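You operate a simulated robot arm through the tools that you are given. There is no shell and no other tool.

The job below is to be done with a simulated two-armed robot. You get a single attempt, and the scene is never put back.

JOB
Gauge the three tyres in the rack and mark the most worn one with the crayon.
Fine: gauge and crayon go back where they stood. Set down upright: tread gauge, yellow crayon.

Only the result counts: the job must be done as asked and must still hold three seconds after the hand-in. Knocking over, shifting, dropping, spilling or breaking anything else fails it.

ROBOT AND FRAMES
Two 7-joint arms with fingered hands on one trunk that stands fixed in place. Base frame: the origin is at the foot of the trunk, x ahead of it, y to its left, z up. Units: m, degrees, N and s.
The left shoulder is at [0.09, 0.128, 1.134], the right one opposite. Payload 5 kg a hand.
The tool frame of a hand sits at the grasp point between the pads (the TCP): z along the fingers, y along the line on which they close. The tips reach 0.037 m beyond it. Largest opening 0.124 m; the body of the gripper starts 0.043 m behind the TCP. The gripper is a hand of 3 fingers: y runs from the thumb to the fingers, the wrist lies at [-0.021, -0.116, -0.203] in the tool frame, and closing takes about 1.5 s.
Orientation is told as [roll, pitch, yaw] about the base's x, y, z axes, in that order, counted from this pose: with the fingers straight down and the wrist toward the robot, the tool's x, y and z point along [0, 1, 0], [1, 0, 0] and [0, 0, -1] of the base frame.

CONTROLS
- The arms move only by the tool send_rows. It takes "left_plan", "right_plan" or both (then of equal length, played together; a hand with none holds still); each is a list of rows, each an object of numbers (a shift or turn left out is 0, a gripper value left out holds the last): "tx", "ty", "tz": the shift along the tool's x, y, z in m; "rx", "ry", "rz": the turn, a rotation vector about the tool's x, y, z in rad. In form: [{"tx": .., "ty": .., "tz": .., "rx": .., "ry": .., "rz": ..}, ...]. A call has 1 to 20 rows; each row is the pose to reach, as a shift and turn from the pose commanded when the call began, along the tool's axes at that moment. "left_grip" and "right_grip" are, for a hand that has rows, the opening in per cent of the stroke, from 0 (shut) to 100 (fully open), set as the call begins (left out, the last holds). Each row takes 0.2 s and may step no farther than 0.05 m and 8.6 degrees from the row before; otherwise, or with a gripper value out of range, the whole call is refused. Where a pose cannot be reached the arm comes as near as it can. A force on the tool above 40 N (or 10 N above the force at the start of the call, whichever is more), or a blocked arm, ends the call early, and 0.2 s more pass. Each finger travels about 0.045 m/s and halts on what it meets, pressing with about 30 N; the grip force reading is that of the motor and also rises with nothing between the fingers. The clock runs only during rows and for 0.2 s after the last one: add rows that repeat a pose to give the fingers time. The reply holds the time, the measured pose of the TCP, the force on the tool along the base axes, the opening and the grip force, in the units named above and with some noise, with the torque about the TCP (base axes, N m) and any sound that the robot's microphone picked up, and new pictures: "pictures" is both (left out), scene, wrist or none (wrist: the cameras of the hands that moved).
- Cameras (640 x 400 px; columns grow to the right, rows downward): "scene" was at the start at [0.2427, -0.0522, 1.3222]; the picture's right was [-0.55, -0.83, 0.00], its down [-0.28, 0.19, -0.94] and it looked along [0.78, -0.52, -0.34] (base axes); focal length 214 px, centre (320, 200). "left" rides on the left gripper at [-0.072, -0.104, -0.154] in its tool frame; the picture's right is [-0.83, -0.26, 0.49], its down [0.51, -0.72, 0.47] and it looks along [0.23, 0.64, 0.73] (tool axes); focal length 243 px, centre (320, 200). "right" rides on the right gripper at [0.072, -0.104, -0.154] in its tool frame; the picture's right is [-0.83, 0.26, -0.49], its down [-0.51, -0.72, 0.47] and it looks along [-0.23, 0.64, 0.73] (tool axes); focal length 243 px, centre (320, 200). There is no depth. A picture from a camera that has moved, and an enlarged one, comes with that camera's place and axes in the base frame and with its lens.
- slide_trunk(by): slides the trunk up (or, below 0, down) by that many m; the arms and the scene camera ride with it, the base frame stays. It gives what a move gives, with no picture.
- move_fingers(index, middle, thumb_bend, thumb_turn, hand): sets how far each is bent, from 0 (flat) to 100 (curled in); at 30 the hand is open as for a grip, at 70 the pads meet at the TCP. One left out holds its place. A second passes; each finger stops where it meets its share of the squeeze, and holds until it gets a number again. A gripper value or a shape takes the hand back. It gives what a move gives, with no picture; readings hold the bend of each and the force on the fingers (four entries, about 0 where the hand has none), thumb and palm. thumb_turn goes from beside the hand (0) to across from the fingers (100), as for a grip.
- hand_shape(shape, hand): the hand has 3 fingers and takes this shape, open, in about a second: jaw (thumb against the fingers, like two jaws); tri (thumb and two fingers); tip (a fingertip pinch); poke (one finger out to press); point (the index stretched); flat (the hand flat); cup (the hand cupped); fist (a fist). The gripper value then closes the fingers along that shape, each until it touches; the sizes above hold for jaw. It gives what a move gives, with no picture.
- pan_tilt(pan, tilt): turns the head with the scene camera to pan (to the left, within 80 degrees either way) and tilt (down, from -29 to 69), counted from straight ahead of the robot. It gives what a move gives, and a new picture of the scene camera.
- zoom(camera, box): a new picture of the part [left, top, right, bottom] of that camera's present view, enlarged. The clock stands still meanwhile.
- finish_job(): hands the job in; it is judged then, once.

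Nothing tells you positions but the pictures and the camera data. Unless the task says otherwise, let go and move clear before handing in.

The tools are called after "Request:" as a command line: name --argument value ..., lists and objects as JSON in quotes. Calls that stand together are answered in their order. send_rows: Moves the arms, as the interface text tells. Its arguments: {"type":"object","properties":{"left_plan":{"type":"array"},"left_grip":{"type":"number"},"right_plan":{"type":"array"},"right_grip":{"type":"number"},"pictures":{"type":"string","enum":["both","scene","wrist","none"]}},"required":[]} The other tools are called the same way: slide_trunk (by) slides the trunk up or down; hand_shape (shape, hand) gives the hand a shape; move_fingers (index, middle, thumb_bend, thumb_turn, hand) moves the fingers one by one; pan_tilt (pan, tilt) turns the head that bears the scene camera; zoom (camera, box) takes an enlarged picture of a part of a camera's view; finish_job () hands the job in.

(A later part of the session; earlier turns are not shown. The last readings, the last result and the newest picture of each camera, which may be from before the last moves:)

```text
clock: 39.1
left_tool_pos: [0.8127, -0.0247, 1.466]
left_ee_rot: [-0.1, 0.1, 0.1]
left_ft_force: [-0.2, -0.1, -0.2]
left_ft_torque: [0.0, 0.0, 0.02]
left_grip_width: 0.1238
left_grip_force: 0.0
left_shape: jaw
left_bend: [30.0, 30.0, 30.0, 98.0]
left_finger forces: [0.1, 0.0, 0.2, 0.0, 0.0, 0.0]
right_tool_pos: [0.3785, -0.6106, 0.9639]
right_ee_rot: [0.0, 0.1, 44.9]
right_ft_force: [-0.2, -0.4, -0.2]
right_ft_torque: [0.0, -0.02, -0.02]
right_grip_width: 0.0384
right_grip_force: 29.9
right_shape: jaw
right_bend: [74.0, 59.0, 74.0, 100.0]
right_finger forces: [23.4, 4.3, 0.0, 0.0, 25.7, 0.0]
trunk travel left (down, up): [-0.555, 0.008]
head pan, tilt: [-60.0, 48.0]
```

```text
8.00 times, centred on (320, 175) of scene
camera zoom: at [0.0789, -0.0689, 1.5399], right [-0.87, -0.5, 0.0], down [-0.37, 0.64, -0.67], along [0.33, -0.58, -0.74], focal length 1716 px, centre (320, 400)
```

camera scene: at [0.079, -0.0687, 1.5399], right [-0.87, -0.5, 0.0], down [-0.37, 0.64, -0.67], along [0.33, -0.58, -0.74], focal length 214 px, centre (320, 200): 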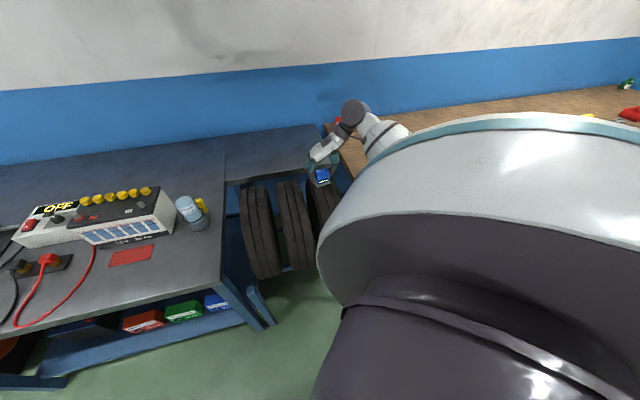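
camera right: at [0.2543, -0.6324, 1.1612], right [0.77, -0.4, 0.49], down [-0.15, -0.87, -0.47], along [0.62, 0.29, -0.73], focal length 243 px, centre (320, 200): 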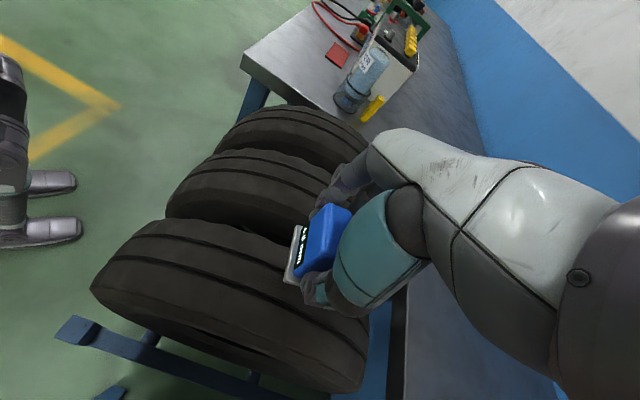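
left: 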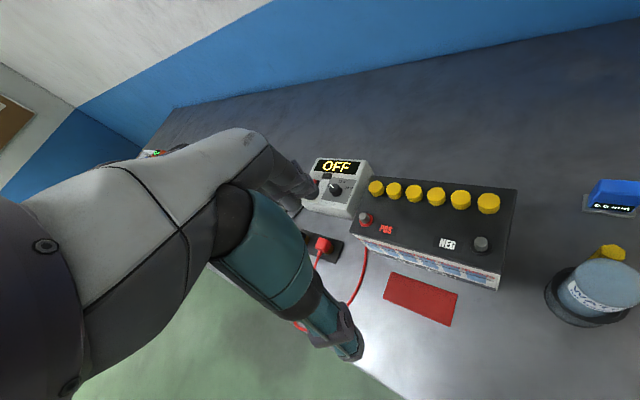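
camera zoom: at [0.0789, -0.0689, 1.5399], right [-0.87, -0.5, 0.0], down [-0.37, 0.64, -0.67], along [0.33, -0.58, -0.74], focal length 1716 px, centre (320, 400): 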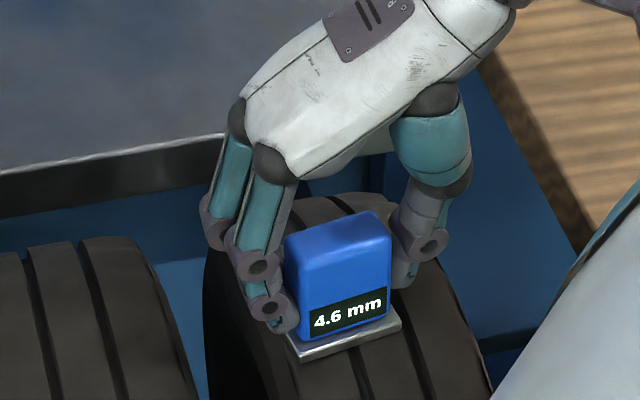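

Request:
send_rows --right_plan '[{"tz": 0.0015}, {"tz": 0.003}, {"tz": 0.003}]' --pictures "none"

Request:
send_rows --right_plan '[{"tz": 0.001}, {"tz": 0.002}, {"tz": 0.002}]' --pictures "none"

Request:
zoom --camera "scene" --box '[290, 150, 350, 200]'

```text
clock: 39.9
left_tool_pos: [0.8108, -0.0238, 1.4677]
left_ee_rot: [0.0, -0.1, 0.0]
left_ft_force: [-0.5, 0.0, 0.8]
left_ft_torque: [0.0, -0.01, 0.02]
left_grip_width: 0.1237
left_grip_force: 0.1
left_shape: jaw
left_bend: [30.0, 30.0, 30.0, 98.0]
left_finger forces: [0.1, 0.1, 0.0, 0.1, 0.0, 0.0]
right_tool_pos: [0.3797, -0.6108, 0.963]
right_ee_rot: [-0.2, -0.1, 45.0]
right_ft_force: [-0.2, -6.1, 17.3]
right_ft_torque: [0.04, -0.01, -0.01]
right_grip_width: 0.0387
right_grip_force: 30.0
right_shape: jaw
right_bend: [74.0, 59.0, 74.0, 100.0]
right_finger forces: [23.1, 6.5, 0.0, 0.0, 29.7, 0.1]
trunk travel left (down, up): [-0.555, 0.008]
head pan, tilt: [-60.0, 48.0]
```

```text
clock: 40.7
left_tool_pos: [0.8106, -0.0236, 1.4671]
left_ee_rot: [-0.1, -0.2, 0.0]
left_ft_force: [0.3, 0.7, -0.4]
left_ft_torque: [0.0, 0.05, 0.01]
left_grip_width: 0.1237
left_grip_force: 0.1
left_shape: jaw
left_bend: [30.0, 30.0, 30.0, 98.0]
left_finger forces: [0.0, 0.1, 0.0, 0.1, 0.1, 0.0]
right_tool_pos: [0.3788, -0.61, 0.9602]
right_ee_rot: [-0.3, 0.0, 45.1]
right_ft_force: [3.5, -9.8, 31.3]
right_ft_torque: [0.04, -0.16, -0.06]
right_grip_width: 0.0389
right_grip_force: 30.2
right_shape: jaw
right_bend: [74.0, 59.0, 74.0, 100.0]
right_finger forces: [24.6, 8.7, 0.0, 0.1, 32.7, 0.0]
trunk travel left (down, up): [-0.555, 0.008]
head pan, tilt: [-60.0, 48.0]
```

```text
8.00 times, centred on (320, 175) of scene
camera zoom: at [0.0771, -0.0671, 1.5402], right [-0.87, -0.5, 0.0], down [-0.37, 0.64, -0.67], along [0.34, -0.58, -0.74], focal length 1716 px, centre (320, 400)
```

zoom: 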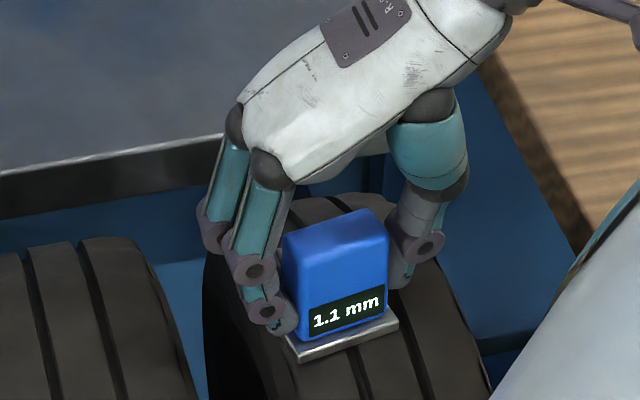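

Tyre 3 reads 1.1 mm against 3.5 and 4.6, so tyre 3 (rightmost) is the most worn. I'll take the gauge back above its spot on the bench.

Request:
send_rows --right_plan '[{"tz": -0.01}, {"tz": -0.05}, {"tz": -0.1}, {"tz": -0.15}, {"tz": -0.2}, {"tx": -0.0157, "ty": 0.0429, "tz": -0.21}, {"tx": -0.0314, "ty": 0.0859, "tz": -0.22}, {"tx": -0.047, "ty": 0.1288, "tz": -0.23}, {"tx": -0.0627, "ty": 0.1717, "tz": -0.24}, {"tx": -0.0784, "ty": 0.2147, "tz": -0.25}, {"tx": -0.0941, "ty": 0.2576, "tz": -0.26}, {"tx": -0.1098, "ty": 0.3006, "tz": -0.27}, {"tx": -0.1255, "ty": 0.3435, "tz": -0.28}, {"tx": -0.1411, "ty": 0.3864, "tz": -0.29}, {"tx": -0.1568, "ty": 0.4294, "tz": -0.29}, {"tx": -0.1725, "ty": 0.4723, "tz": -0.29}, {"tx": -0.1725, "ty": 0.4723, "tz": -0.29}]' --pictures "scene"

Request:
slide_trunk --by -0.23

Request:
pan_tilt --pan -40 --tilt 32

```text
clock: 44.3
left_tool_pos: [0.8121, -0.0261, 1.465]
left_ee_rot: [0.0, 0.0, 0.1]
left_ft_force: [-0.5, -0.3, 0.4]
left_ft_torque: [0.05, -0.02, 0.04]
left_grip_width: 0.1236
left_grip_force: 0.0
left_shape: jaw
left_bend: [30.0, 30.0, 30.0, 98.0]
left_finger forces: [0.0, 0.0, 0.1, 0.0, 0.0, 0.0]
right_tool_pos: [0.8329, -0.3978, 1.2494]
right_ee_rot: [-0.1, -0.1, 45.0]
right_ft_force: [0.2, -0.1, -0.7]
right_ft_torque: [0.0, -0.02, 0.02]
right_grip_width: 0.038
right_grip_force: 30.0
right_shape: jaw
right_bend: [74.0, 59.0, 74.0, 100.0]
right_finger forces: [23.4, 4.0, 0.1, 0.0, 25.6, 0.0]
trunk travel left (down, up): [-0.555, 0.008]
head pan, tilt: [-60.0, 48.0]
camera scene: at [0.0785, -0.0698, 1.5398], right [-0.87, -0.5, 0.0], down [-0.37, 0.64, -0.67], along [0.33, -0.58, -0.74], focal length 214 px, centre (320, 200)
```

scene: 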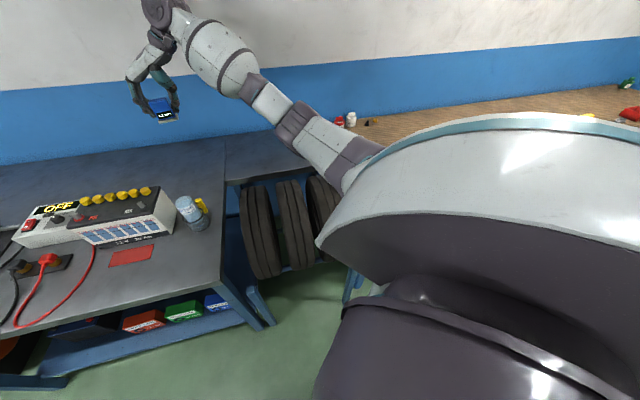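

```text
clock: 46.7
left_tool_pos: [0.8023, -0.0137, 1.2447]
left_ee_rot: [-0.6, -0.5, 0.0]
left_ft_force: [-0.6, -0.3, -0.3]
left_ft_torque: [-0.03, -0.01, 0.06]
left_grip_width: 0.1237
left_grip_force: 0.0
left_shape: jaw
left_bend: [30.0, 30.0, 30.0, 98.0]
left_finger forces: [0.1, 0.0, 0.1, 0.0, 0.0, 0.0]
right_tool_pos: [0.8292, -0.3968, 1.0563]
right_ee_rot: [-2.4, -1.0, 44.4]
right_ft_force: [0.0, 0.1, 0.6]
right_ft_torque: [-0.01, -0.04, 0.02]
right_grip_width: 0.0385
right_grip_force: 29.4
right_shape: jaw
right_bend: [74.0, 59.0, 74.0, 100.0]
right_finger forces: [23.4, 4.0, 0.0, 0.0, 25.5, 0.0]
trunk travel left (down, up): [-0.325, 0.238]
head pan, tilt: [-60.0, 48.0]
```

```text
clock: 47.5
left_tool_pos: [0.8035, -0.0116, 1.2424]
left_ee_rot: [-0.6, -0.4, 0.0]
left_ft_force: [-0.3, 0.6, -0.9]
left_ft_torque: [-0.01, 0.05, 0.0]
left_grip_width: 0.1237
left_grip_force: 0.0
left_shape: jaw
left_bend: [30.0, 30.0, 30.0, 98.0]
left_finger forces: [0.1, 0.0, 0.0, 0.1, 0.1, 0.1]
right_tool_pos: [0.8296, -0.3958, 1.0555]
right_ee_rot: [-2.4, -1.0, 44.4]
right_ft_force: [0.2, -0.6, -0.8]
right_ft_torque: [0.01, -0.01, 0.01]
right_grip_width: 0.0382
right_grip_force: 29.8
right_shape: jaw
right_bend: [74.0, 59.0, 74.0, 100.0]
right_finger forces: [23.4, 4.0, 0.0, 0.0, 25.5, 0.1]
trunk travel left (down, up): [-0.325, 0.238]
head pan, tilt: [-40.0, 32.0]
camera scene: at [0.2239, -0.0444, 1.3054], right [-0.64, -0.77, 0.0], down [-0.4, 0.33, -0.85], along [0.65, -0.55, -0.52], focal length 214 px, centre (320, 200)
```

scene: 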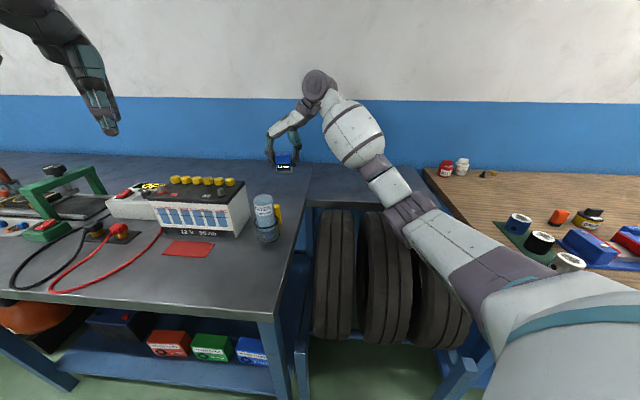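

The trunk sway and the tilted hand show that the right elbow came down onto something, probably the tyres. I'm raising the trunk again at once to relieve it.

Request:
slide_trunk --by 0.1

Request:
pan_tilt --pan -50 --tilt 42

```text
clock: 48.8
left_tool_pos: [0.8111, -0.0241, 1.3357]
left_ee_rot: [0.0, 0.1, 0.0]
left_ft_force: [0.0, 0.5, -0.2]
left_ft_torque: [-0.02, 0.0, -0.02]
left_grip_width: 0.1236
left_grip_force: 0.1
left_shape: jaw
left_bend: [30.0, 30.0, 30.0, 98.0]
left_finger forces: [0.1, 0.0, 0.0, 0.0, 0.0, 0.1]
right_tool_pos: [0.8337, -0.3974, 1.1181]
right_ee_rot: [0.0, 0.2, 45.0]
right_ft_force: [-0.4, 0.3, -0.2]
right_ft_torque: [-0.03, 0.02, -0.03]
right_grip_width: 0.0383
right_grip_force: 30.4
right_shape: jaw
right_bend: [74.0, 59.0, 74.0, 100.0]
right_finger forces: [23.4, 4.0, 0.1, 0.0, 25.5, 0.0]
trunk travel left (down, up): [-0.425, 0.138]
head pan, tilt: [-40.0, 32.0]
```

```text
clock: 49.6
left_tool_pos: [0.8126, -0.025, 1.3355]
left_ee_rot: [0.0, 0.0, 0.0]
left_ft_force: [-0.2, 0.0, -0.1]
left_ft_torque: [0.01, 0.0, -0.03]
left_grip_width: 0.1237
left_grip_force: 0.1
left_shape: jaw
left_bend: [30.0, 30.0, 30.0, 98.0]
left_finger forces: [0.0, 0.1, 0.0, 0.0, 0.0, 0.1]
right_tool_pos: [0.8346, -0.3976, 1.1185]
right_ee_rot: [0.0, 0.1, 45.0]
right_ft_force: [1.2, 0.0, -0.9]
right_ft_torque: [0.0, 0.03, -0.01]
right_grip_width: 0.0385
right_grip_force: 29.3
right_shape: jaw
right_bend: [74.0, 59.0, 74.0, 100.0]
right_finger forces: [23.4, 4.0, 0.0, 0.1, 25.5, 0.0]
trunk travel left (down, up): [-0.425, 0.138]
head pan, tilt: [-50.0, 42.0]
camera scene: at [0.1926, -0.0648, 1.3913], right [-0.77, -0.64, 0.0], down [-0.43, 0.51, -0.74], along [0.48, -0.57, -0.67], focal length 214 px, centre (320, 200)
```

scene: 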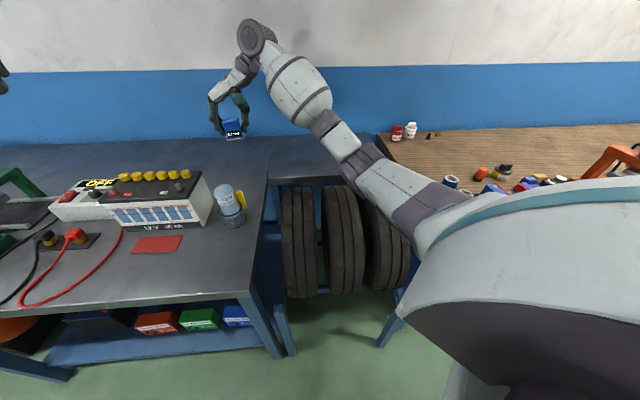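

Sway is gone. The elbow has settled into a low posture, so I'll keep the trunk high (arm straighter, elbow above the tyres) and lower the hand from there.

Request:
slide_trunk --by 0.09

Request:
send_rows --right_plan '[{"tz": 0.04}, {"tz": 0.08}, {"tz": 0.12}, {"tz": 0.15}, {"tz": 0.15}]'

```text
clock: 50.8
left_tool_pos: [0.814, -0.0248, 1.4216]
left_ee_rot: [0.0, 0.2, 0.0]
left_ft_force: [0.2, 1.1, -0.5]
left_ft_torque: [0.0, 0.02, -0.02]
left_grip_width: 0.1239
left_grip_force: 0.2
left_shape: jaw
left_bend: [30.0, 30.0, 30.0, 98.0]
left_finger forces: [0.0, 0.1, 0.1, 0.1, 0.0, 0.0]
right_tool_pos: [0.8354, -0.3993, 1.2053]
right_ee_rot: [0.1, 0.2, 45.0]
right_ft_force: [-0.3, -0.1, -2.1]
right_ft_torque: [0.01, 0.02, -0.02]
right_grip_width: 0.0382
right_grip_force: 30.2
right_shape: jaw
right_bend: [74.0, 59.0, 74.0, 100.0]
right_finger forces: [23.5, 4.0, 0.0, 0.1, 25.5, 0.0]
trunk travel left (down, up): [-0.515, 0.048]
head pan, tilt: [-50.0, 42.0]
```

```text
clock: 52.0
left_tool_pos: [0.8126, -0.0243, 1.4248]
left_ee_rot: [0.0, -0.1, 0.0]
left_ft_force: [0.1, -0.5, -0.4]
left_ft_torque: [0.0, 0.02, 0.03]
left_grip_width: 0.1235
left_grip_force: 0.0
left_shape: jaw
left_bend: [30.0, 30.0, 30.0, 98.0]
left_finger forces: [0.0, 0.0, 0.0, 0.1, 0.0, 0.0]
right_tool_pos: [0.8361, -0.3981, 1.0589]
right_ee_rot: [-0.2, 0.0, 45.0]
right_ft_force: [0.6, -0.1, -0.6]
right_ft_torque: [-0.01, 0.0, -0.02]
right_grip_width: 0.0381
right_grip_force: 30.5
right_shape: jaw
right_bend: [74.0, 59.0, 74.0, 100.0]
right_finger forces: [23.5, 3.9, 0.1, 0.0, 25.5, 0.0]
trunk travel left (down, up): [-0.515, 0.048]
head pan, tilt: [-50.0, 42.0]
camera scene: at [0.1399, -0.0645, 1.5016], right [-0.77, -0.64, 0.0], down [-0.43, 0.51, -0.74], along [0.48, -0.57, -0.67], focal length 214 px, centre (320, 200)
camera right: at [0.711, -0.4213, 1.213], right [0.77, -0.4, 0.49], down [-0.15, -0.87, -0.47], along [0.62, 0.29, -0.73], focal length 243 px, centre (320, 200)
```

scene: 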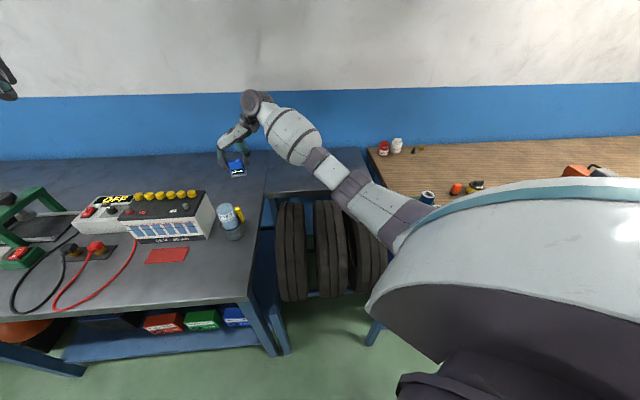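
right: 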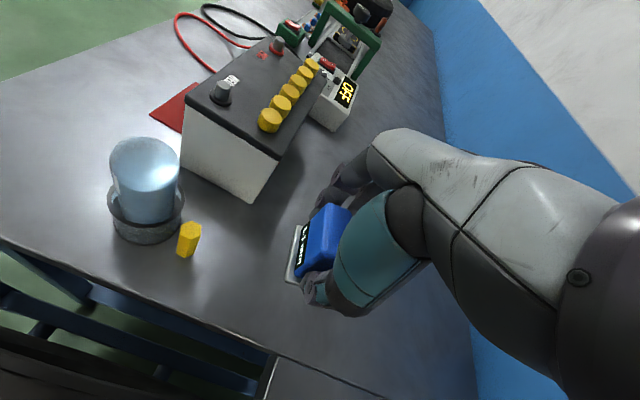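

Request:
zoom --camera "scene" --box '[250, 170, 410, 320]'

Request:
send_rows --right_plan '[{"tz": 0.03, "rz": 0.03}, {"tz": 0.06, "rz": 0.06}, {"tz": 0.09, "rz": 0.087}, {"tz": 0.12, "rz": 0.087}, {"tz": 0.135, "rz": 0.087}, {"tz": 0.135, "rz": 0.087}]'

Request:
zoom --camera "right" --box '[160, 120, 400, 360]'

```text
2.67 times, centred on (330, 245) of scene
camera zoom: at [0.1399, -0.0645, 1.5016], right [-0.77, -0.64, 0.0], down [-0.43, 0.51, -0.74], along [0.48, -0.57, -0.67], focal length 572 px, centre (293, 80)
```

zoom: 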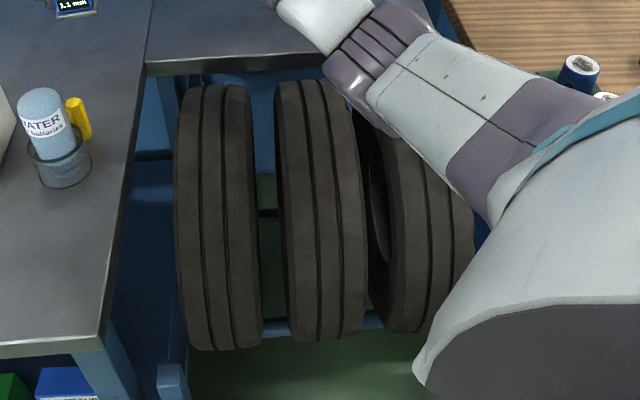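

```text
clock: 53.4
left_tool_pos: [0.8115, -0.0253, 1.4259]
left_ee_rot: [0.0, 0.0, 0.0]
left_ft_force: [-0.2, -1.1, 0.4]
left_ft_torque: [-0.01, -0.01, -0.01]
left_grip_width: 0.1238
left_grip_force: 0.0
left_shape: jaw
left_bend: [30.0, 30.0, 30.0, 98.0]
left_finger forces: [0.1, 0.1, 0.1, 0.0, 0.1, 0.0]
right_tool_pos: [0.8359, -0.3986, 0.9235]
right_ee_rot: [-0.1, -0.2, 40.0]
right_ft_force: [-0.4, 0.1, -1.2]
right_ft_torque: [-0.03, -0.01, 0.01]
right_grip_width: 0.0384
right_grip_force: 30.0
right_shape: jaw
right_bend: [74.0, 59.0, 74.0, 100.0]
right_finger forces: [23.5, 4.0, 0.0, 0.1, 25.5, 0.0]
trunk travel left (down, up): [-0.515, 0.048]
head pan, tilt: [-50.0, 42.0]
camera scene: at [0.1393, -0.0646, 1.5017], right [-0.77, -0.64, 0.0], down [-0.43, 0.51, -0.74], along [0.48, -0.57, -0.67], focal length 214 px, centre (320, 200)
camera right: at [0.7084, -0.4105, 1.0782], right [0.73, -0.47, 0.49], down [-0.23, -0.85, -0.47], along [0.64, 0.23, -0.73], focal length 243 px, centre (320, 200)
```

scene: 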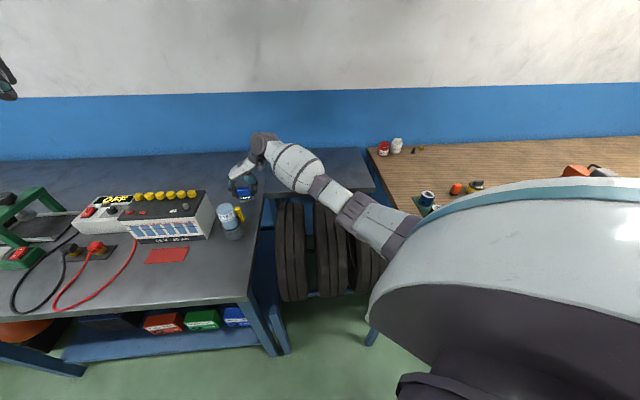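
right: 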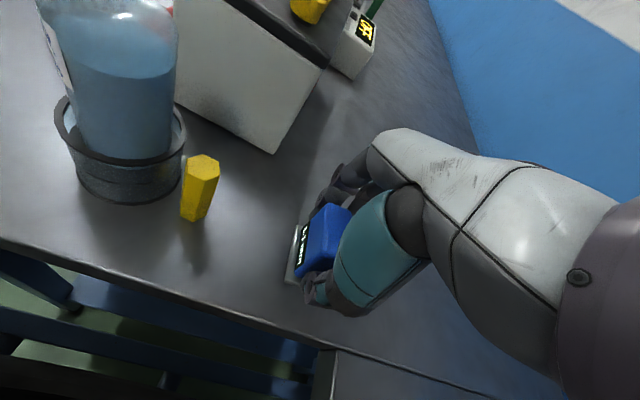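

```text
1.67 times, centred on (280, 240) of right
camera zoom: at [0.7084, -0.4105, 1.0782], right [0.73, -0.47, 0.49], down [-0.23, -0.85, -0.47], along [0.64, 0.23, -0.73], focal length 404 px, centre (387, 133)
```

zoom: 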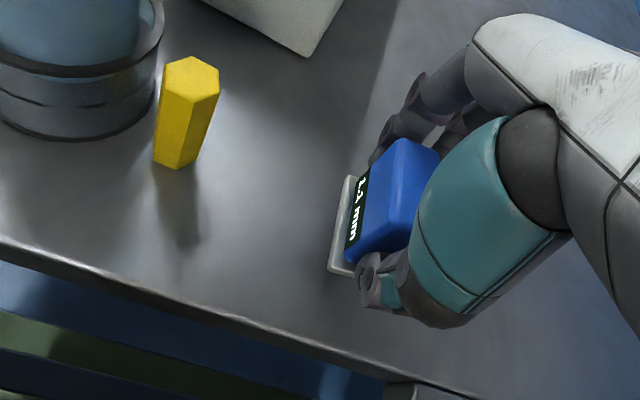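

Request:
send_rows --right_plan '[{"tz": 0.008}, {"tz": 0.014}, {"tz": 0.016}, {"tz": 0.016}]' --pictures "none"

Request:
send_rows --right_plan '[{"tz": 0.001}, {"tz": 0.002}, {"tz": 0.002}]' --pictures "none"

Request:
zoom --camera "right" --box '[220, 160, 400, 340]'

```text
clock: 54.4
left_tool_pos: [0.8123, -0.0248, 1.4252]
left_ee_rot: [0.0, 0.0, 0.0]
left_ft_force: [-0.2, 0.4, -0.9]
left_ft_torque: [-0.03, -0.01, 0.02]
left_grip_width: 0.1238
left_grip_force: 0.0
left_shape: jaw
left_bend: [30.0, 30.0, 30.0, 98.0]
left_finger forces: [0.1, 0.0, 0.0, 0.0, 0.0, 0.0]
right_tool_pos: [0.8355, -0.3985, 0.907]
right_ee_rot: [0.1, 0.0, 40.1]
right_ft_force: [-0.1, 0.0, -0.1]
right_ft_torque: [0.02, 0.03, 0.01]
right_grip_width: 0.0383
right_grip_force: 29.9
right_shape: jaw
right_bend: [74.0, 59.0, 74.0, 100.0]
right_finger forces: [23.5, 3.9, 0.0, 0.0, 25.4, 0.1]
trunk travel left (down, up): [-0.515, 0.048]
head pan, tilt: [-50.0, 42.0]
```

```text
clock: 55.2
left_tool_pos: [0.8122, -0.0251, 1.4254]
left_ee_rot: [0.0, 0.1, 0.1]
left_ft_force: [0.4, 0.7, -1.2]
left_ft_torque: [0.0, 0.01, 0.0]
left_grip_width: 0.1234
left_grip_force: 0.0
left_shape: jaw
left_bend: [30.0, 30.0, 30.0, 98.0]
left_finger forces: [0.0, 0.0, 0.0, 0.0, 0.0, 0.0]
right_tool_pos: [0.8351, -0.3997, 0.9069]
right_ee_rot: [-0.1, -0.1, 40.0]
right_ft_force: [0.4, 0.1, 0.2]
right_ft_torque: [-0.01, -0.03, 0.02]
right_grip_width: 0.0382
right_grip_force: 29.9
right_shape: jaw
right_bend: [74.0, 59.0, 74.0, 100.0]
right_finger forces: [23.5, 4.1, 0.1, 0.0, 25.5, 0.1]
trunk travel left (down, up): [-0.515, 0.048]
head pan, tilt: [-50.0, 42.0]
```

```text
2.22 times, centred on (310, 250) of right
camera zoom: at [0.7091, -0.4096, 1.0594], right [0.73, -0.47, 0.49], down [-0.23, -0.85, -0.47], along [0.64, 0.23, -0.73], focal length 539 px, centre (342, 89)
```

zoom: 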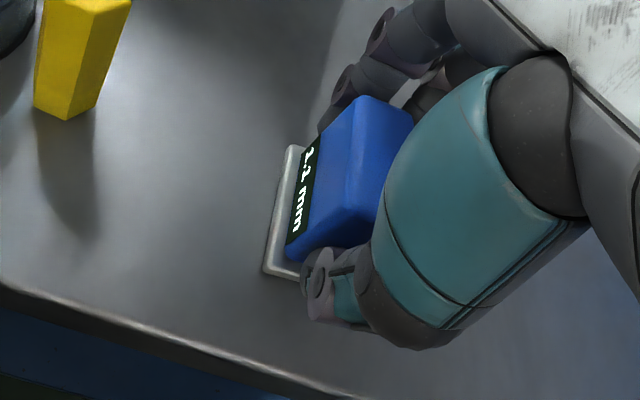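

Request:
send_rows --right_plan '[{"tz": 0.001}, {"tz": 0.0015}, {"tz": 0.0015}]' --pictures "none"

Request:
send_rows --right_plan '[{"tz": 0.001}, {"tz": 0.0015}, {"tz": 0.0015}]' --pictures "none"

```text
clock: 56.0
left_tool_pos: [0.8115, -0.0248, 1.4252]
left_ee_rot: [0.1, 0.0, 0.0]
left_ft_force: [0.3, 0.1, 0.1]
left_ft_torque: [-0.01, -0.03, -0.01]
left_grip_width: 0.1236
left_grip_force: 0.1
left_shape: jaw
left_bend: [30.0, 30.0, 30.0, 98.0]
left_finger forces: [0.1, 0.0, 0.0, 0.0, 0.0, 0.0]
right_tool_pos: [0.8353, -0.3975, 0.9046]
right_ee_rot: [-0.1, -0.2, 40.0]
right_ft_force: [0.6, -0.1, 3.2]
right_ft_torque: [0.12, -0.13, -0.06]
right_grip_width: 0.0384
right_grip_force: 30.6
right_shape: jaw
right_bend: [74.0, 59.0, 74.0, 100.0]
right_finger forces: [23.9, 4.4, 0.0, 0.0, 25.4, 0.1]
trunk travel left (down, up): [-0.515, 0.048]
head pan, tilt: [-50.0, 42.0]
```

```text
clock: 56.8
left_tool_pos: [0.8107, -0.0244, 1.427]
left_ee_rot: [0.0, 0.0, 0.0]
left_ft_force: [0.2, 0.5, 0.3]
left_ft_torque: [0.02, -0.02, 0.02]
left_grip_width: 0.1238
left_grip_force: 0.0
left_shape: jaw
left_bend: [30.0, 30.0, 30.0, 98.0]
left_finger forces: [0.0, 0.0, 0.0, 0.1, 0.1, 0.1]
right_tool_pos: [0.8366, -0.3989, 0.9034]
right_ee_rot: [-0.2, -0.2, 40.0]
right_ft_force: [2.6, -2.3, 8.1]
right_ft_torque: [0.18, -0.19, -0.08]
right_grip_width: 0.0384
right_grip_force: 30.2
right_shape: jaw
right_bend: [74.0, 59.0, 74.0, 100.0]
right_finger forces: [24.1, 5.3, 0.0, 0.0, 26.2, 0.1]
trunk travel left (down, up): [-0.515, 0.048]
head pan, tilt: [-50.0, 42.0]
```

Request:
zoom --camera "right" --box '[270, 190, 350, 290]'

Request:
zoom --camera "scene" --box '[200, 160, 290, 250]'

```text
4.00 times, centred on (310, 240) of right
camera zoom: at [0.708, -0.4097, 1.058], right [0.73, -0.47, 0.49], down [-0.23, -0.85, -0.47], along [0.64, 0.23, -0.73], focal length 970 px, centre (360, 40)
```

zoom: 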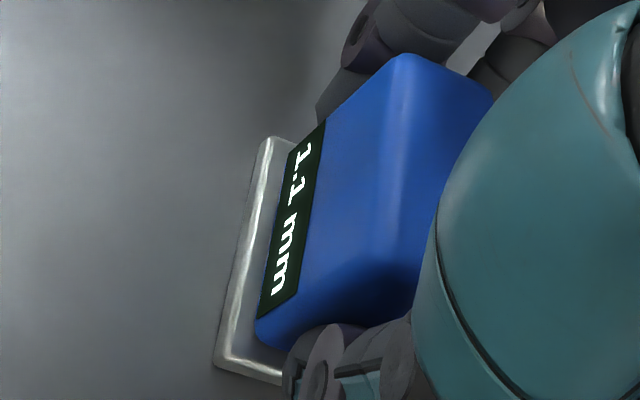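

```text
4.44 times, centred on (245, 205) of scene
camera zoom: at [0.1388, -0.0645, 1.5017], right [-0.77, -0.64, 0.0], down [-0.43, 0.51, -0.74], along [0.48, -0.57, -0.67], focal length 953 px, centre (653, 178)
```

zoom: 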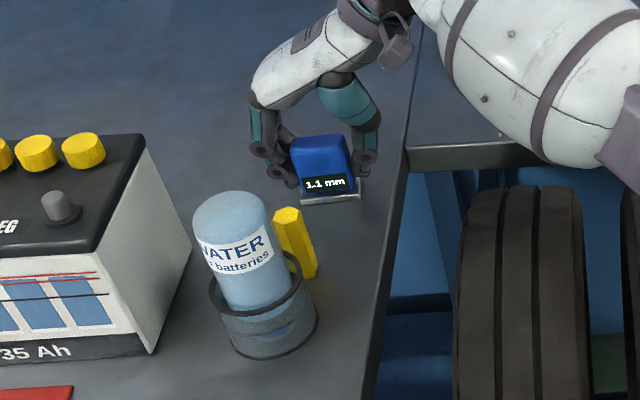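

The gauge is back on its spot within a few millimetres. I'll turn it 3–4° back to its original heading, then open the hand.

Request:
send_rows --right_plan '[{"tz": -0.0015, "rz": 0.03}, {"tz": -0.0015, "rz": 0.06}, {"tz": -0.001, "rz": 0.06}, {"tz": -0.0005, "rz": 0.06}]' --pictures "none"

Request:
send_rows --right_plan '[{"tz": 0}, {"tz": 0}, {"tz": 0}, {"tz": 0}, {"tz": 0}, {"tz": 0}, {"tz": 0}, {"tz": 0}, {"tz": 0}]' --right_grip 100

Request:
zoom --camera "right" --box '[220, 160, 400, 340]'

Request:
zoom --camera "scene" --box '[200, 160, 290, 250]'

```text
clock: 57.8
left_tool_pos: [0.8116, -0.0242, 1.4249]
left_ee_rot: [0.0, 0.0, 0.0]
left_ft_force: [0.1, -1.2, 0.4]
left_ft_torque: [0.06, 0.0, 0.0]
left_grip_width: 0.124
left_grip_force: 0.0
left_shape: jaw
left_bend: [30.0, 30.0, 30.0, 98.0]
left_finger forces: [0.1, 0.0, 0.1, 0.0, 0.0, 0.0]
right_tool_pos: [0.8347, -0.3975, 0.9045]
right_ee_rot: [-0.1, 0.0, 36.6]
right_ft_force: [0.1, 1.4, 4.7]
right_ft_torque: [0.26, -0.09, 0.08]
right_grip_width: 0.0385
right_grip_force: 30.2
right_shape: jaw
right_bend: [74.0, 59.0, 74.0, 100.0]
right_finger forces: [24.0, 3.6, 0.1, 0.1, 25.6, 0.1]
trunk travel left (down, up): [-0.515, 0.048]
head pan, tilt: [-50.0, 42.0]
```

```text
clock: 59.8
left_tool_pos: [0.8127, -0.0244, 1.425]
left_ee_rot: [0.0, 0.0, 0.0]
left_ft_force: [-0.1, -0.9, 0.1]
left_ft_torque: [0.0, 0.01, 0.01]
left_grip_width: 0.1236
left_grip_force: 0.1
left_shape: jaw
left_bend: [30.0, 30.0, 30.0, 98.0]
left_finger forces: [0.0, 0.0, 0.1, 0.1, 0.0, 0.0]
right_tool_pos: [0.8358, -0.3991, 0.9042]
right_ee_rot: [-0.1, 0.0, 36.6]
right_ft_force: [-0.7, -0.1, -0.6]
right_ft_torque: [-0.01, 0.04, 0.02]
right_grip_width: 0.1234
right_grip_force: 0.1
right_shape: jaw
right_bend: [30.0, 30.0, 30.0, 98.0]
right_finger forces: [0.1, 0.1, 0.0, 0.0, 0.0, 0.0]
trunk travel left (down, up): [-0.515, 0.048]
head pan, tilt: [-50.0, 42.0]
camera scene: at [0.1395, -0.0647, 1.5016], right [-0.77, -0.64, 0.0], down [-0.43, 0.51, -0.74], along [0.48, -0.57, -0.67], focal length 214 px, centre (320, 200)
camera right: at [0.7078, -0.4024, 1.0576], right [0.7, -0.51, 0.49], down [-0.28, -0.84, -0.47], along [0.65, 0.2, -0.73], focal length 243 px, centre (320, 200)
```

scene: 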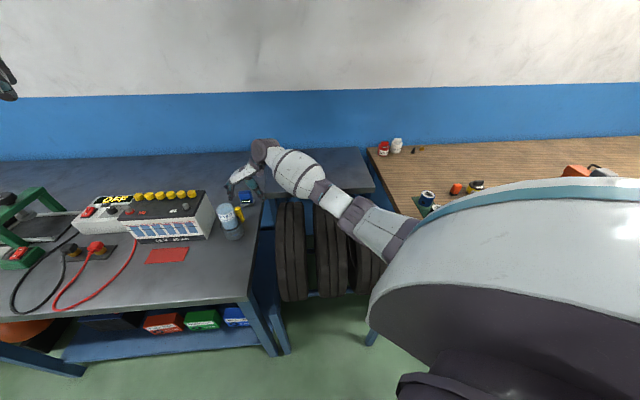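
right: 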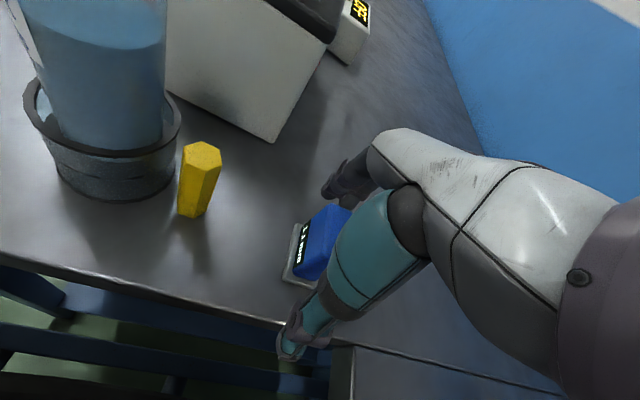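

```text
2.22 times, centred on (310, 250) of right
camera zoom: at [0.7078, -0.4024, 1.0576], right [0.7, -0.51, 0.49], down [-0.28, -0.84, -0.47], along [0.65, 0.2, -0.73], focal length 539 px, centre (342, 89)
```

zoom: 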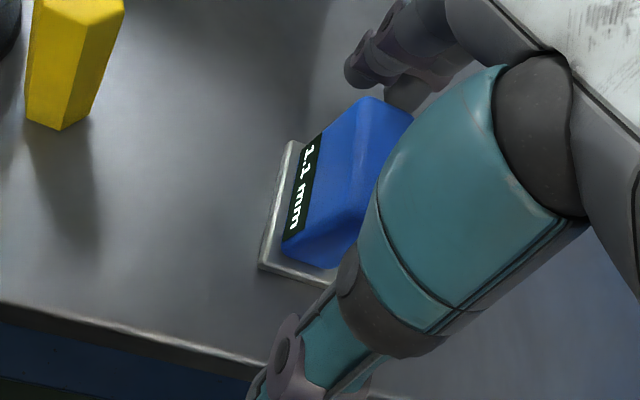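

```text
4.44 times, centred on (245, 205) of scene
camera zoom: at [0.1395, -0.0647, 1.5016], right [-0.77, -0.64, 0.0], down [-0.43, 0.51, -0.74], along [0.48, -0.57, -0.67], focal length 953 px, centre (653, 178)
```

zoom: 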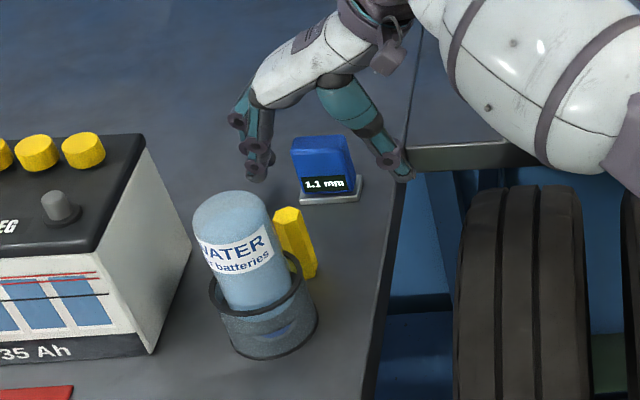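

The gauge stands upright on its spot, showing 1.1 mm. I'll lift straight clear of it and then plan the grasp of the crayon, which is very close to the bottle.

Request:
send_rows --right_plan '[{"tz": -0.02}, {"tz": -0.06}, {"tz": -0.1}, {"tz": -0.15}, {"tz": -0.2}, {"tz": -0.2}]'

Request:
zoom --camera "right" --box '[80, 120, 400, 370]'

Request:
zoom --camera "scene" --box '[200, 160, 290, 250]'

```text
clock: 61.2
left_tool_pos: [0.8132, -0.0245, 1.425]
left_ee_rot: [0.0, 0.0, 0.1]
left_ft_force: [0.8, -0.3, 0.8]
left_ft_torque: [0.0, 0.0, -0.01]
left_grip_width: 0.1238
left_grip_force: 0.1
left_shape: jaw
left_bend: [30.0, 30.0, 30.0, 98.0]
left_finger forces: [0.0, 0.0, 0.1, 0.0, 0.1, 0.0]
right_tool_pos: [0.8354, -0.3986, 1.1021]
right_ee_rot: [0.0, 0.1, 36.6]
right_ft_force: [0.1, -0.3, 0.8]
right_ft_torque: [0.02, 0.03, 0.02]
right_grip_width: 0.1232
right_grip_force: 0.0
right_shape: jaw
right_bend: [30.0, 30.0, 30.0, 98.0]
right_finger forces: [0.0, 0.0, 0.0, 0.0, 0.1, 0.0]
trunk travel left (down, up): [-0.515, 0.048]
head pan, tilt: [-50.0, 42.0]
camera scene: at [0.1402, -0.0652, 1.5013], right [-0.77, -0.64, 0.0], down [-0.43, 0.51, -0.74], along [0.48, -0.57, -0.67], focal length 214 px, centre (320, 200)
camera right: at [0.709, -0.4031, 1.2567], right [0.7, -0.51, 0.49], down [-0.28, -0.84, -0.47], along [0.65, 0.2, -0.73], focal length 243 px, centre (320, 200)
```

scene: 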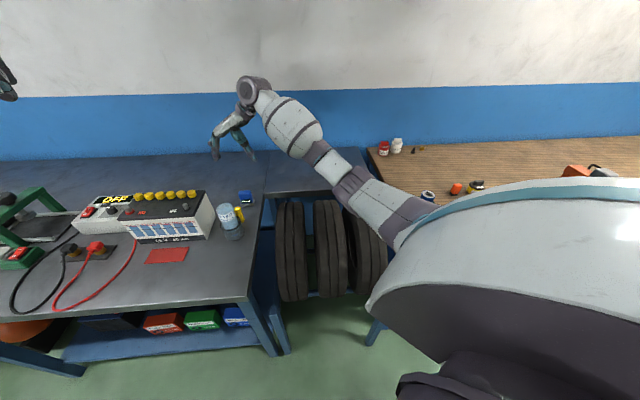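
right: 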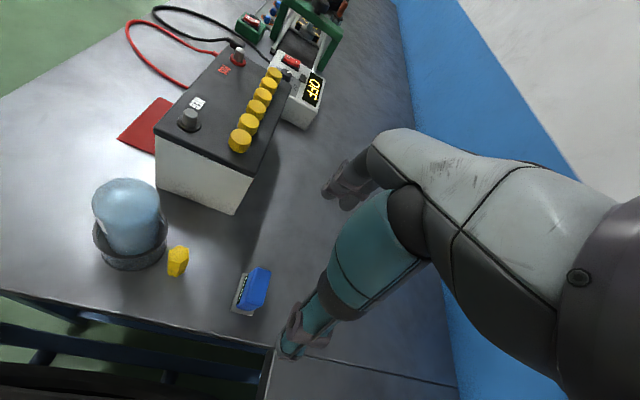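

```text
1.60 times, centred on (240, 245) of right
camera zoom: at [0.709, -0.4031, 1.2567], right [0.7, -0.51, 0.49], down [-0.28, -0.84, -0.47], along [0.65, 0.2, -0.73], focal length 388 px, centre (448, 128)
```

zoom: 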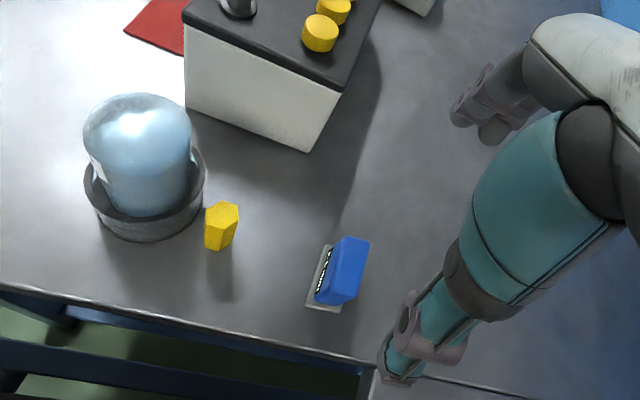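

```text
4.44 times, centred on (245, 205) of scene
camera zoom: at [0.1402, -0.0652, 1.5013], right [-0.77, -0.64, 0.0], down [-0.43, 0.51, -0.74], along [0.48, -0.57, -0.67], focal length 953 px, centre (653, 178)
```

zoom: 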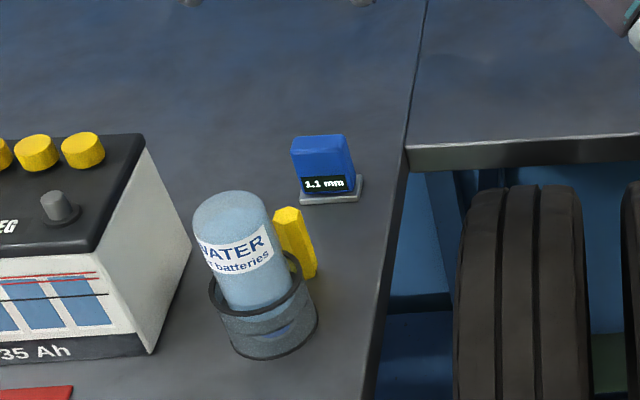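

The gauge is fine. The crayon is at about (0.762, -0.3135) and the bottle cup at about (0.73, -0.26), so I'll pinch with thumb and index only, across the line to the bottle. First I'll check which finger is which by straightening the middle finger here in free air.

Request:
move_fingers --hand "right" --middle 5 --index 40 --thumb_bend 40

Request:
zoom --camera "right" --box '[240, 100, 480, 370]'

Request:
zoom --camera "scene" --box '[190, 60, 290, 180]'

```text
clock: 62.2
left_tool_pos: [0.8118, -0.0253, 1.4245]
left_ee_rot: [0.0, -0.1, 0.0]
left_ft_force: [0.3, 0.5, 0.3]
left_ft_torque: [0.02, 0.01, -0.02]
left_grip_width: 0.1238
left_grip_force: 0.1
left_shape: jaw
left_bend: [30.0, 30.0, 30.0, 98.0]
left_finger forces: [0.0, 0.0, 0.1, 0.0, 0.0, 0.1]
right_tool_pos: [0.8349, -0.4009, 1.1026]
right_ee_rot: [-0.2, -0.2, 36.7]
right_ft_force: [0.2, -0.1, -0.2]
right_ft_torque: [0.01, -0.01, -0.04]
right_grip_width: 0.0992
right_grip_force: 0.2
right_shape: fingers
right_bend: [40.0, 5.0, 40.0, 98.0]
right_finger forces: [0.0, 0.0, 0.0, 0.1, 0.0, 0.0]
trunk travel left (down, up): [-0.515, 0.048]
head pan, tilt: [-50.0, 42.0]
```

```text
1.48 times, centred on (360, 235) of right
camera zoom: at [0.7084, -0.4026, 1.2574], right [0.7, -0.51, 0.49], down [-0.28, -0.84, -0.47], along [0.65, 0.2, -0.73], focal length 359 px, centre (261, 148)
```

zoom: 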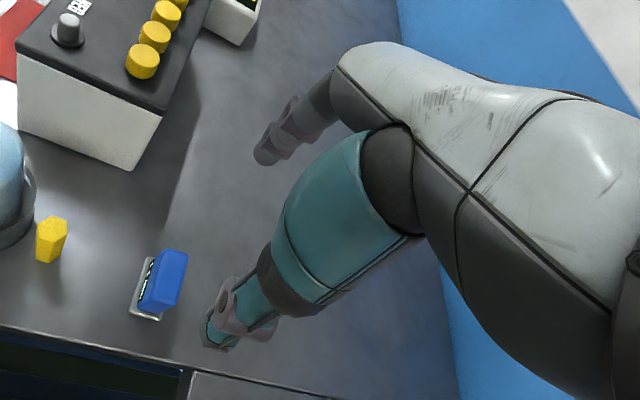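

```text
3.33 times, centred on (240, 120) of scene
camera zoom: at [0.1393, -0.0645, 1.5016], right [-0.77, -0.64, 0.0], down [-0.43, 0.51, -0.74], along [0.48, -0.57, -0.67], focal length 715 px, centre (587, 467)
```

zoom: 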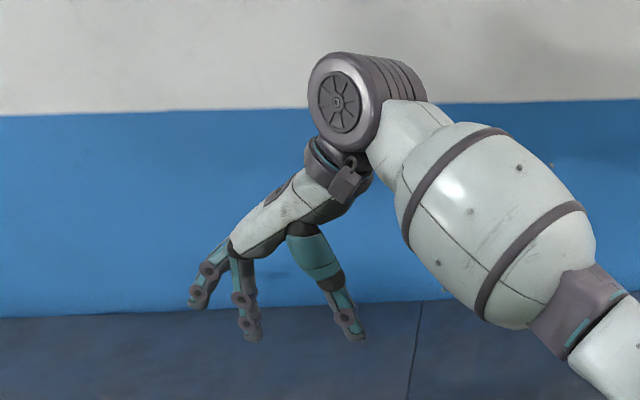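

The index is on the side toward the bottle and the middle is behind. I'll set the middle half open and bring the hand above the crayon, offset so that thumb and index line up with it.

Request:
move_fingers --hand "right" --middle 30 --index 40 --thumb_bend 40

Request:
send_rows --right_plan '[{"tx": 0.035, "ty": -0.003, "rz": 0.02}, {"tx": 0.07, "ty": -0.005, "rz": 0.04}, {"tx": 0.1035, "ty": -0.0078, "rz": 0.063}, {"tx": 0.1035, "ty": -0.0078, "tz": 0.03, "rz": 0.063}, {"tx": 0.1035, "ty": -0.0078, "tz": 0.03, "rz": 0.063}]'

Request:
zoom --camera "right" --box '[180, 120, 440, 380]'

Request:
zoom --camera "scene" --box '[180, 120, 290, 250]'

```text
clock: 63.2
left_tool_pos: [0.8122, -0.0244, 1.4249]
left_ee_rot: [0.1, -0.1, 0.1]
left_ft_force: [0.7, 0.0, -0.3]
left_ft_torque: [0.0, 0.0, 0.0]
left_grip_width: 0.1237
left_grip_force: 0.0
left_shape: jaw
left_bend: [30.0, 30.0, 30.0, 98.0]
left_finger forces: [0.1, 0.1, 0.0, 0.0, 0.1, 0.0]
right_tool_pos: [0.8356, -0.3994, 1.1033]
right_ee_rot: [0.0, 0.1, 36.6]
right_ft_force: [-0.1, 0.3, -0.8]
right_ft_torque: [0.0, 0.0, -0.01]
right_grip_width: 0.0991
right_grip_force: 0.0
right_shape: fingers
right_bend: [40.0, 30.0, 40.0, 98.0]
right_finger forces: [0.0, 0.0, 0.0, 0.0, 0.1, 0.1]
trunk travel left (down, up): [-0.515, 0.048]
head pan, tilt: [-50.0, 42.0]
```

```text
clock: 64.4
left_tool_pos: [0.8122, -0.0255, 1.424]
left_ee_rot: [-0.1, 0.1, 0.0]
left_ft_force: [0.3, 0.1, 0.6]
left_ft_torque: [-0.05, -0.01, -0.01]
left_grip_width: 0.124
left_grip_force: 0.1
left_shape: jaw
left_bend: [30.0, 30.0, 30.0, 98.0]
left_finger forces: [0.0, 0.1, 0.0, 0.0, 0.0, 0.0]
right_tool_pos: [0.767, -0.3216, 1.0731]
right_ee_rot: [-0.2, 0.0, 33.0]
right_ft_force: [0.0, -0.6, -0.6]
right_ft_torque: [-0.03, -0.02, 0.04]
right_grip_width: 0.0992
right_grip_force: 0.1
right_shape: fingers
right_bend: [40.0, 30.0, 40.0, 98.0]
right_finger forces: [0.0, 0.0, 0.0, 0.0, 0.0, 0.0]
trunk travel left (down, up): [-0.515, 0.048]
head pan, tilt: [-50.0, 42.0]
camera scene: at [0.1398, -0.0644, 1.5016], right [-0.77, -0.64, 0.0], down [-0.43, 0.51, -0.74], along [0.48, -0.57, -0.67], focal length 214 px, centre (320, 200)
camera right: at [0.6393, -0.3178, 1.2268], right [0.67, -0.55, 0.49], down [-0.33, -0.82, -0.47], along [0.66, 0.15, -0.73], focal length 243 px, centre (320, 200)
```

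scene: 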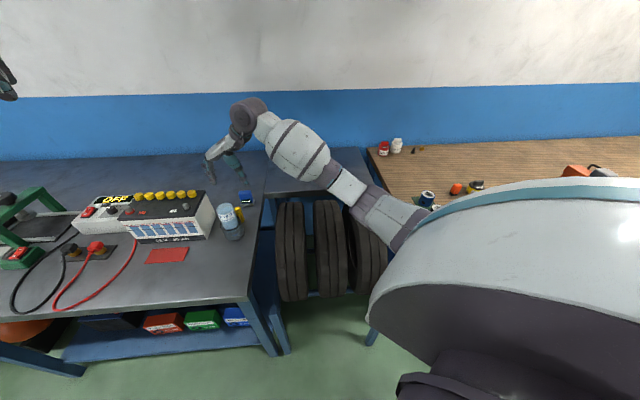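
right: 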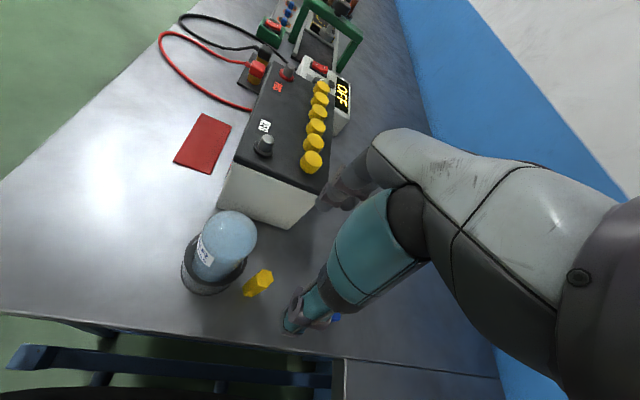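

```text
1.54 times, centred on (310, 250) of right
camera zoom: at [0.6393, -0.3178, 1.2268], right [0.67, -0.55, 0.49], down [-0.33, -0.82, -0.47], along [0.66, 0.15, -0.73], focal length 373 px, centre (335, 123)
```

zoom: 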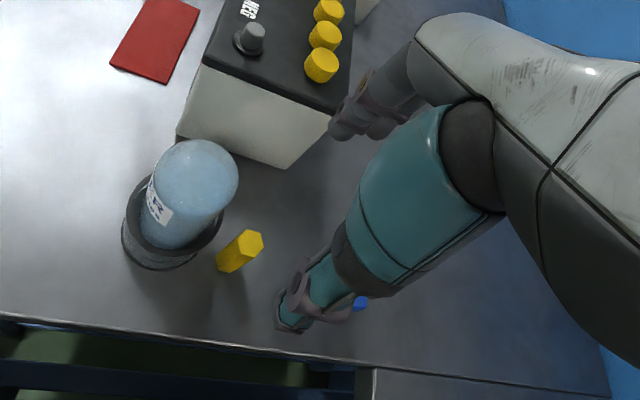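

```text
3.08 times, centred on (235, 185) of scene
camera zoom: at [0.1398, -0.0644, 1.5016], right [-0.77, -0.64, 0.0], down [-0.43, 0.51, -0.74], along [0.48, -0.57, -0.67], focal length 660 px, centre (582, 246)
```

zoom: 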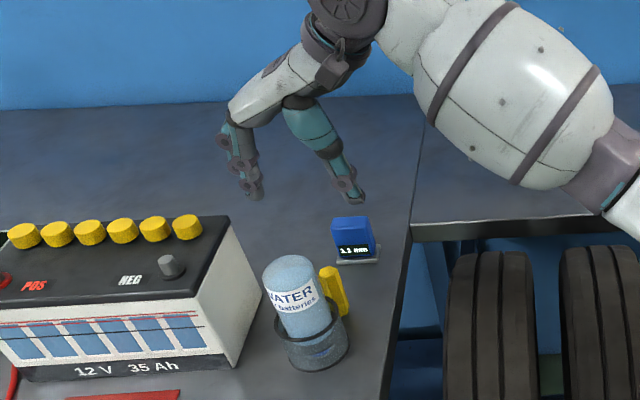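

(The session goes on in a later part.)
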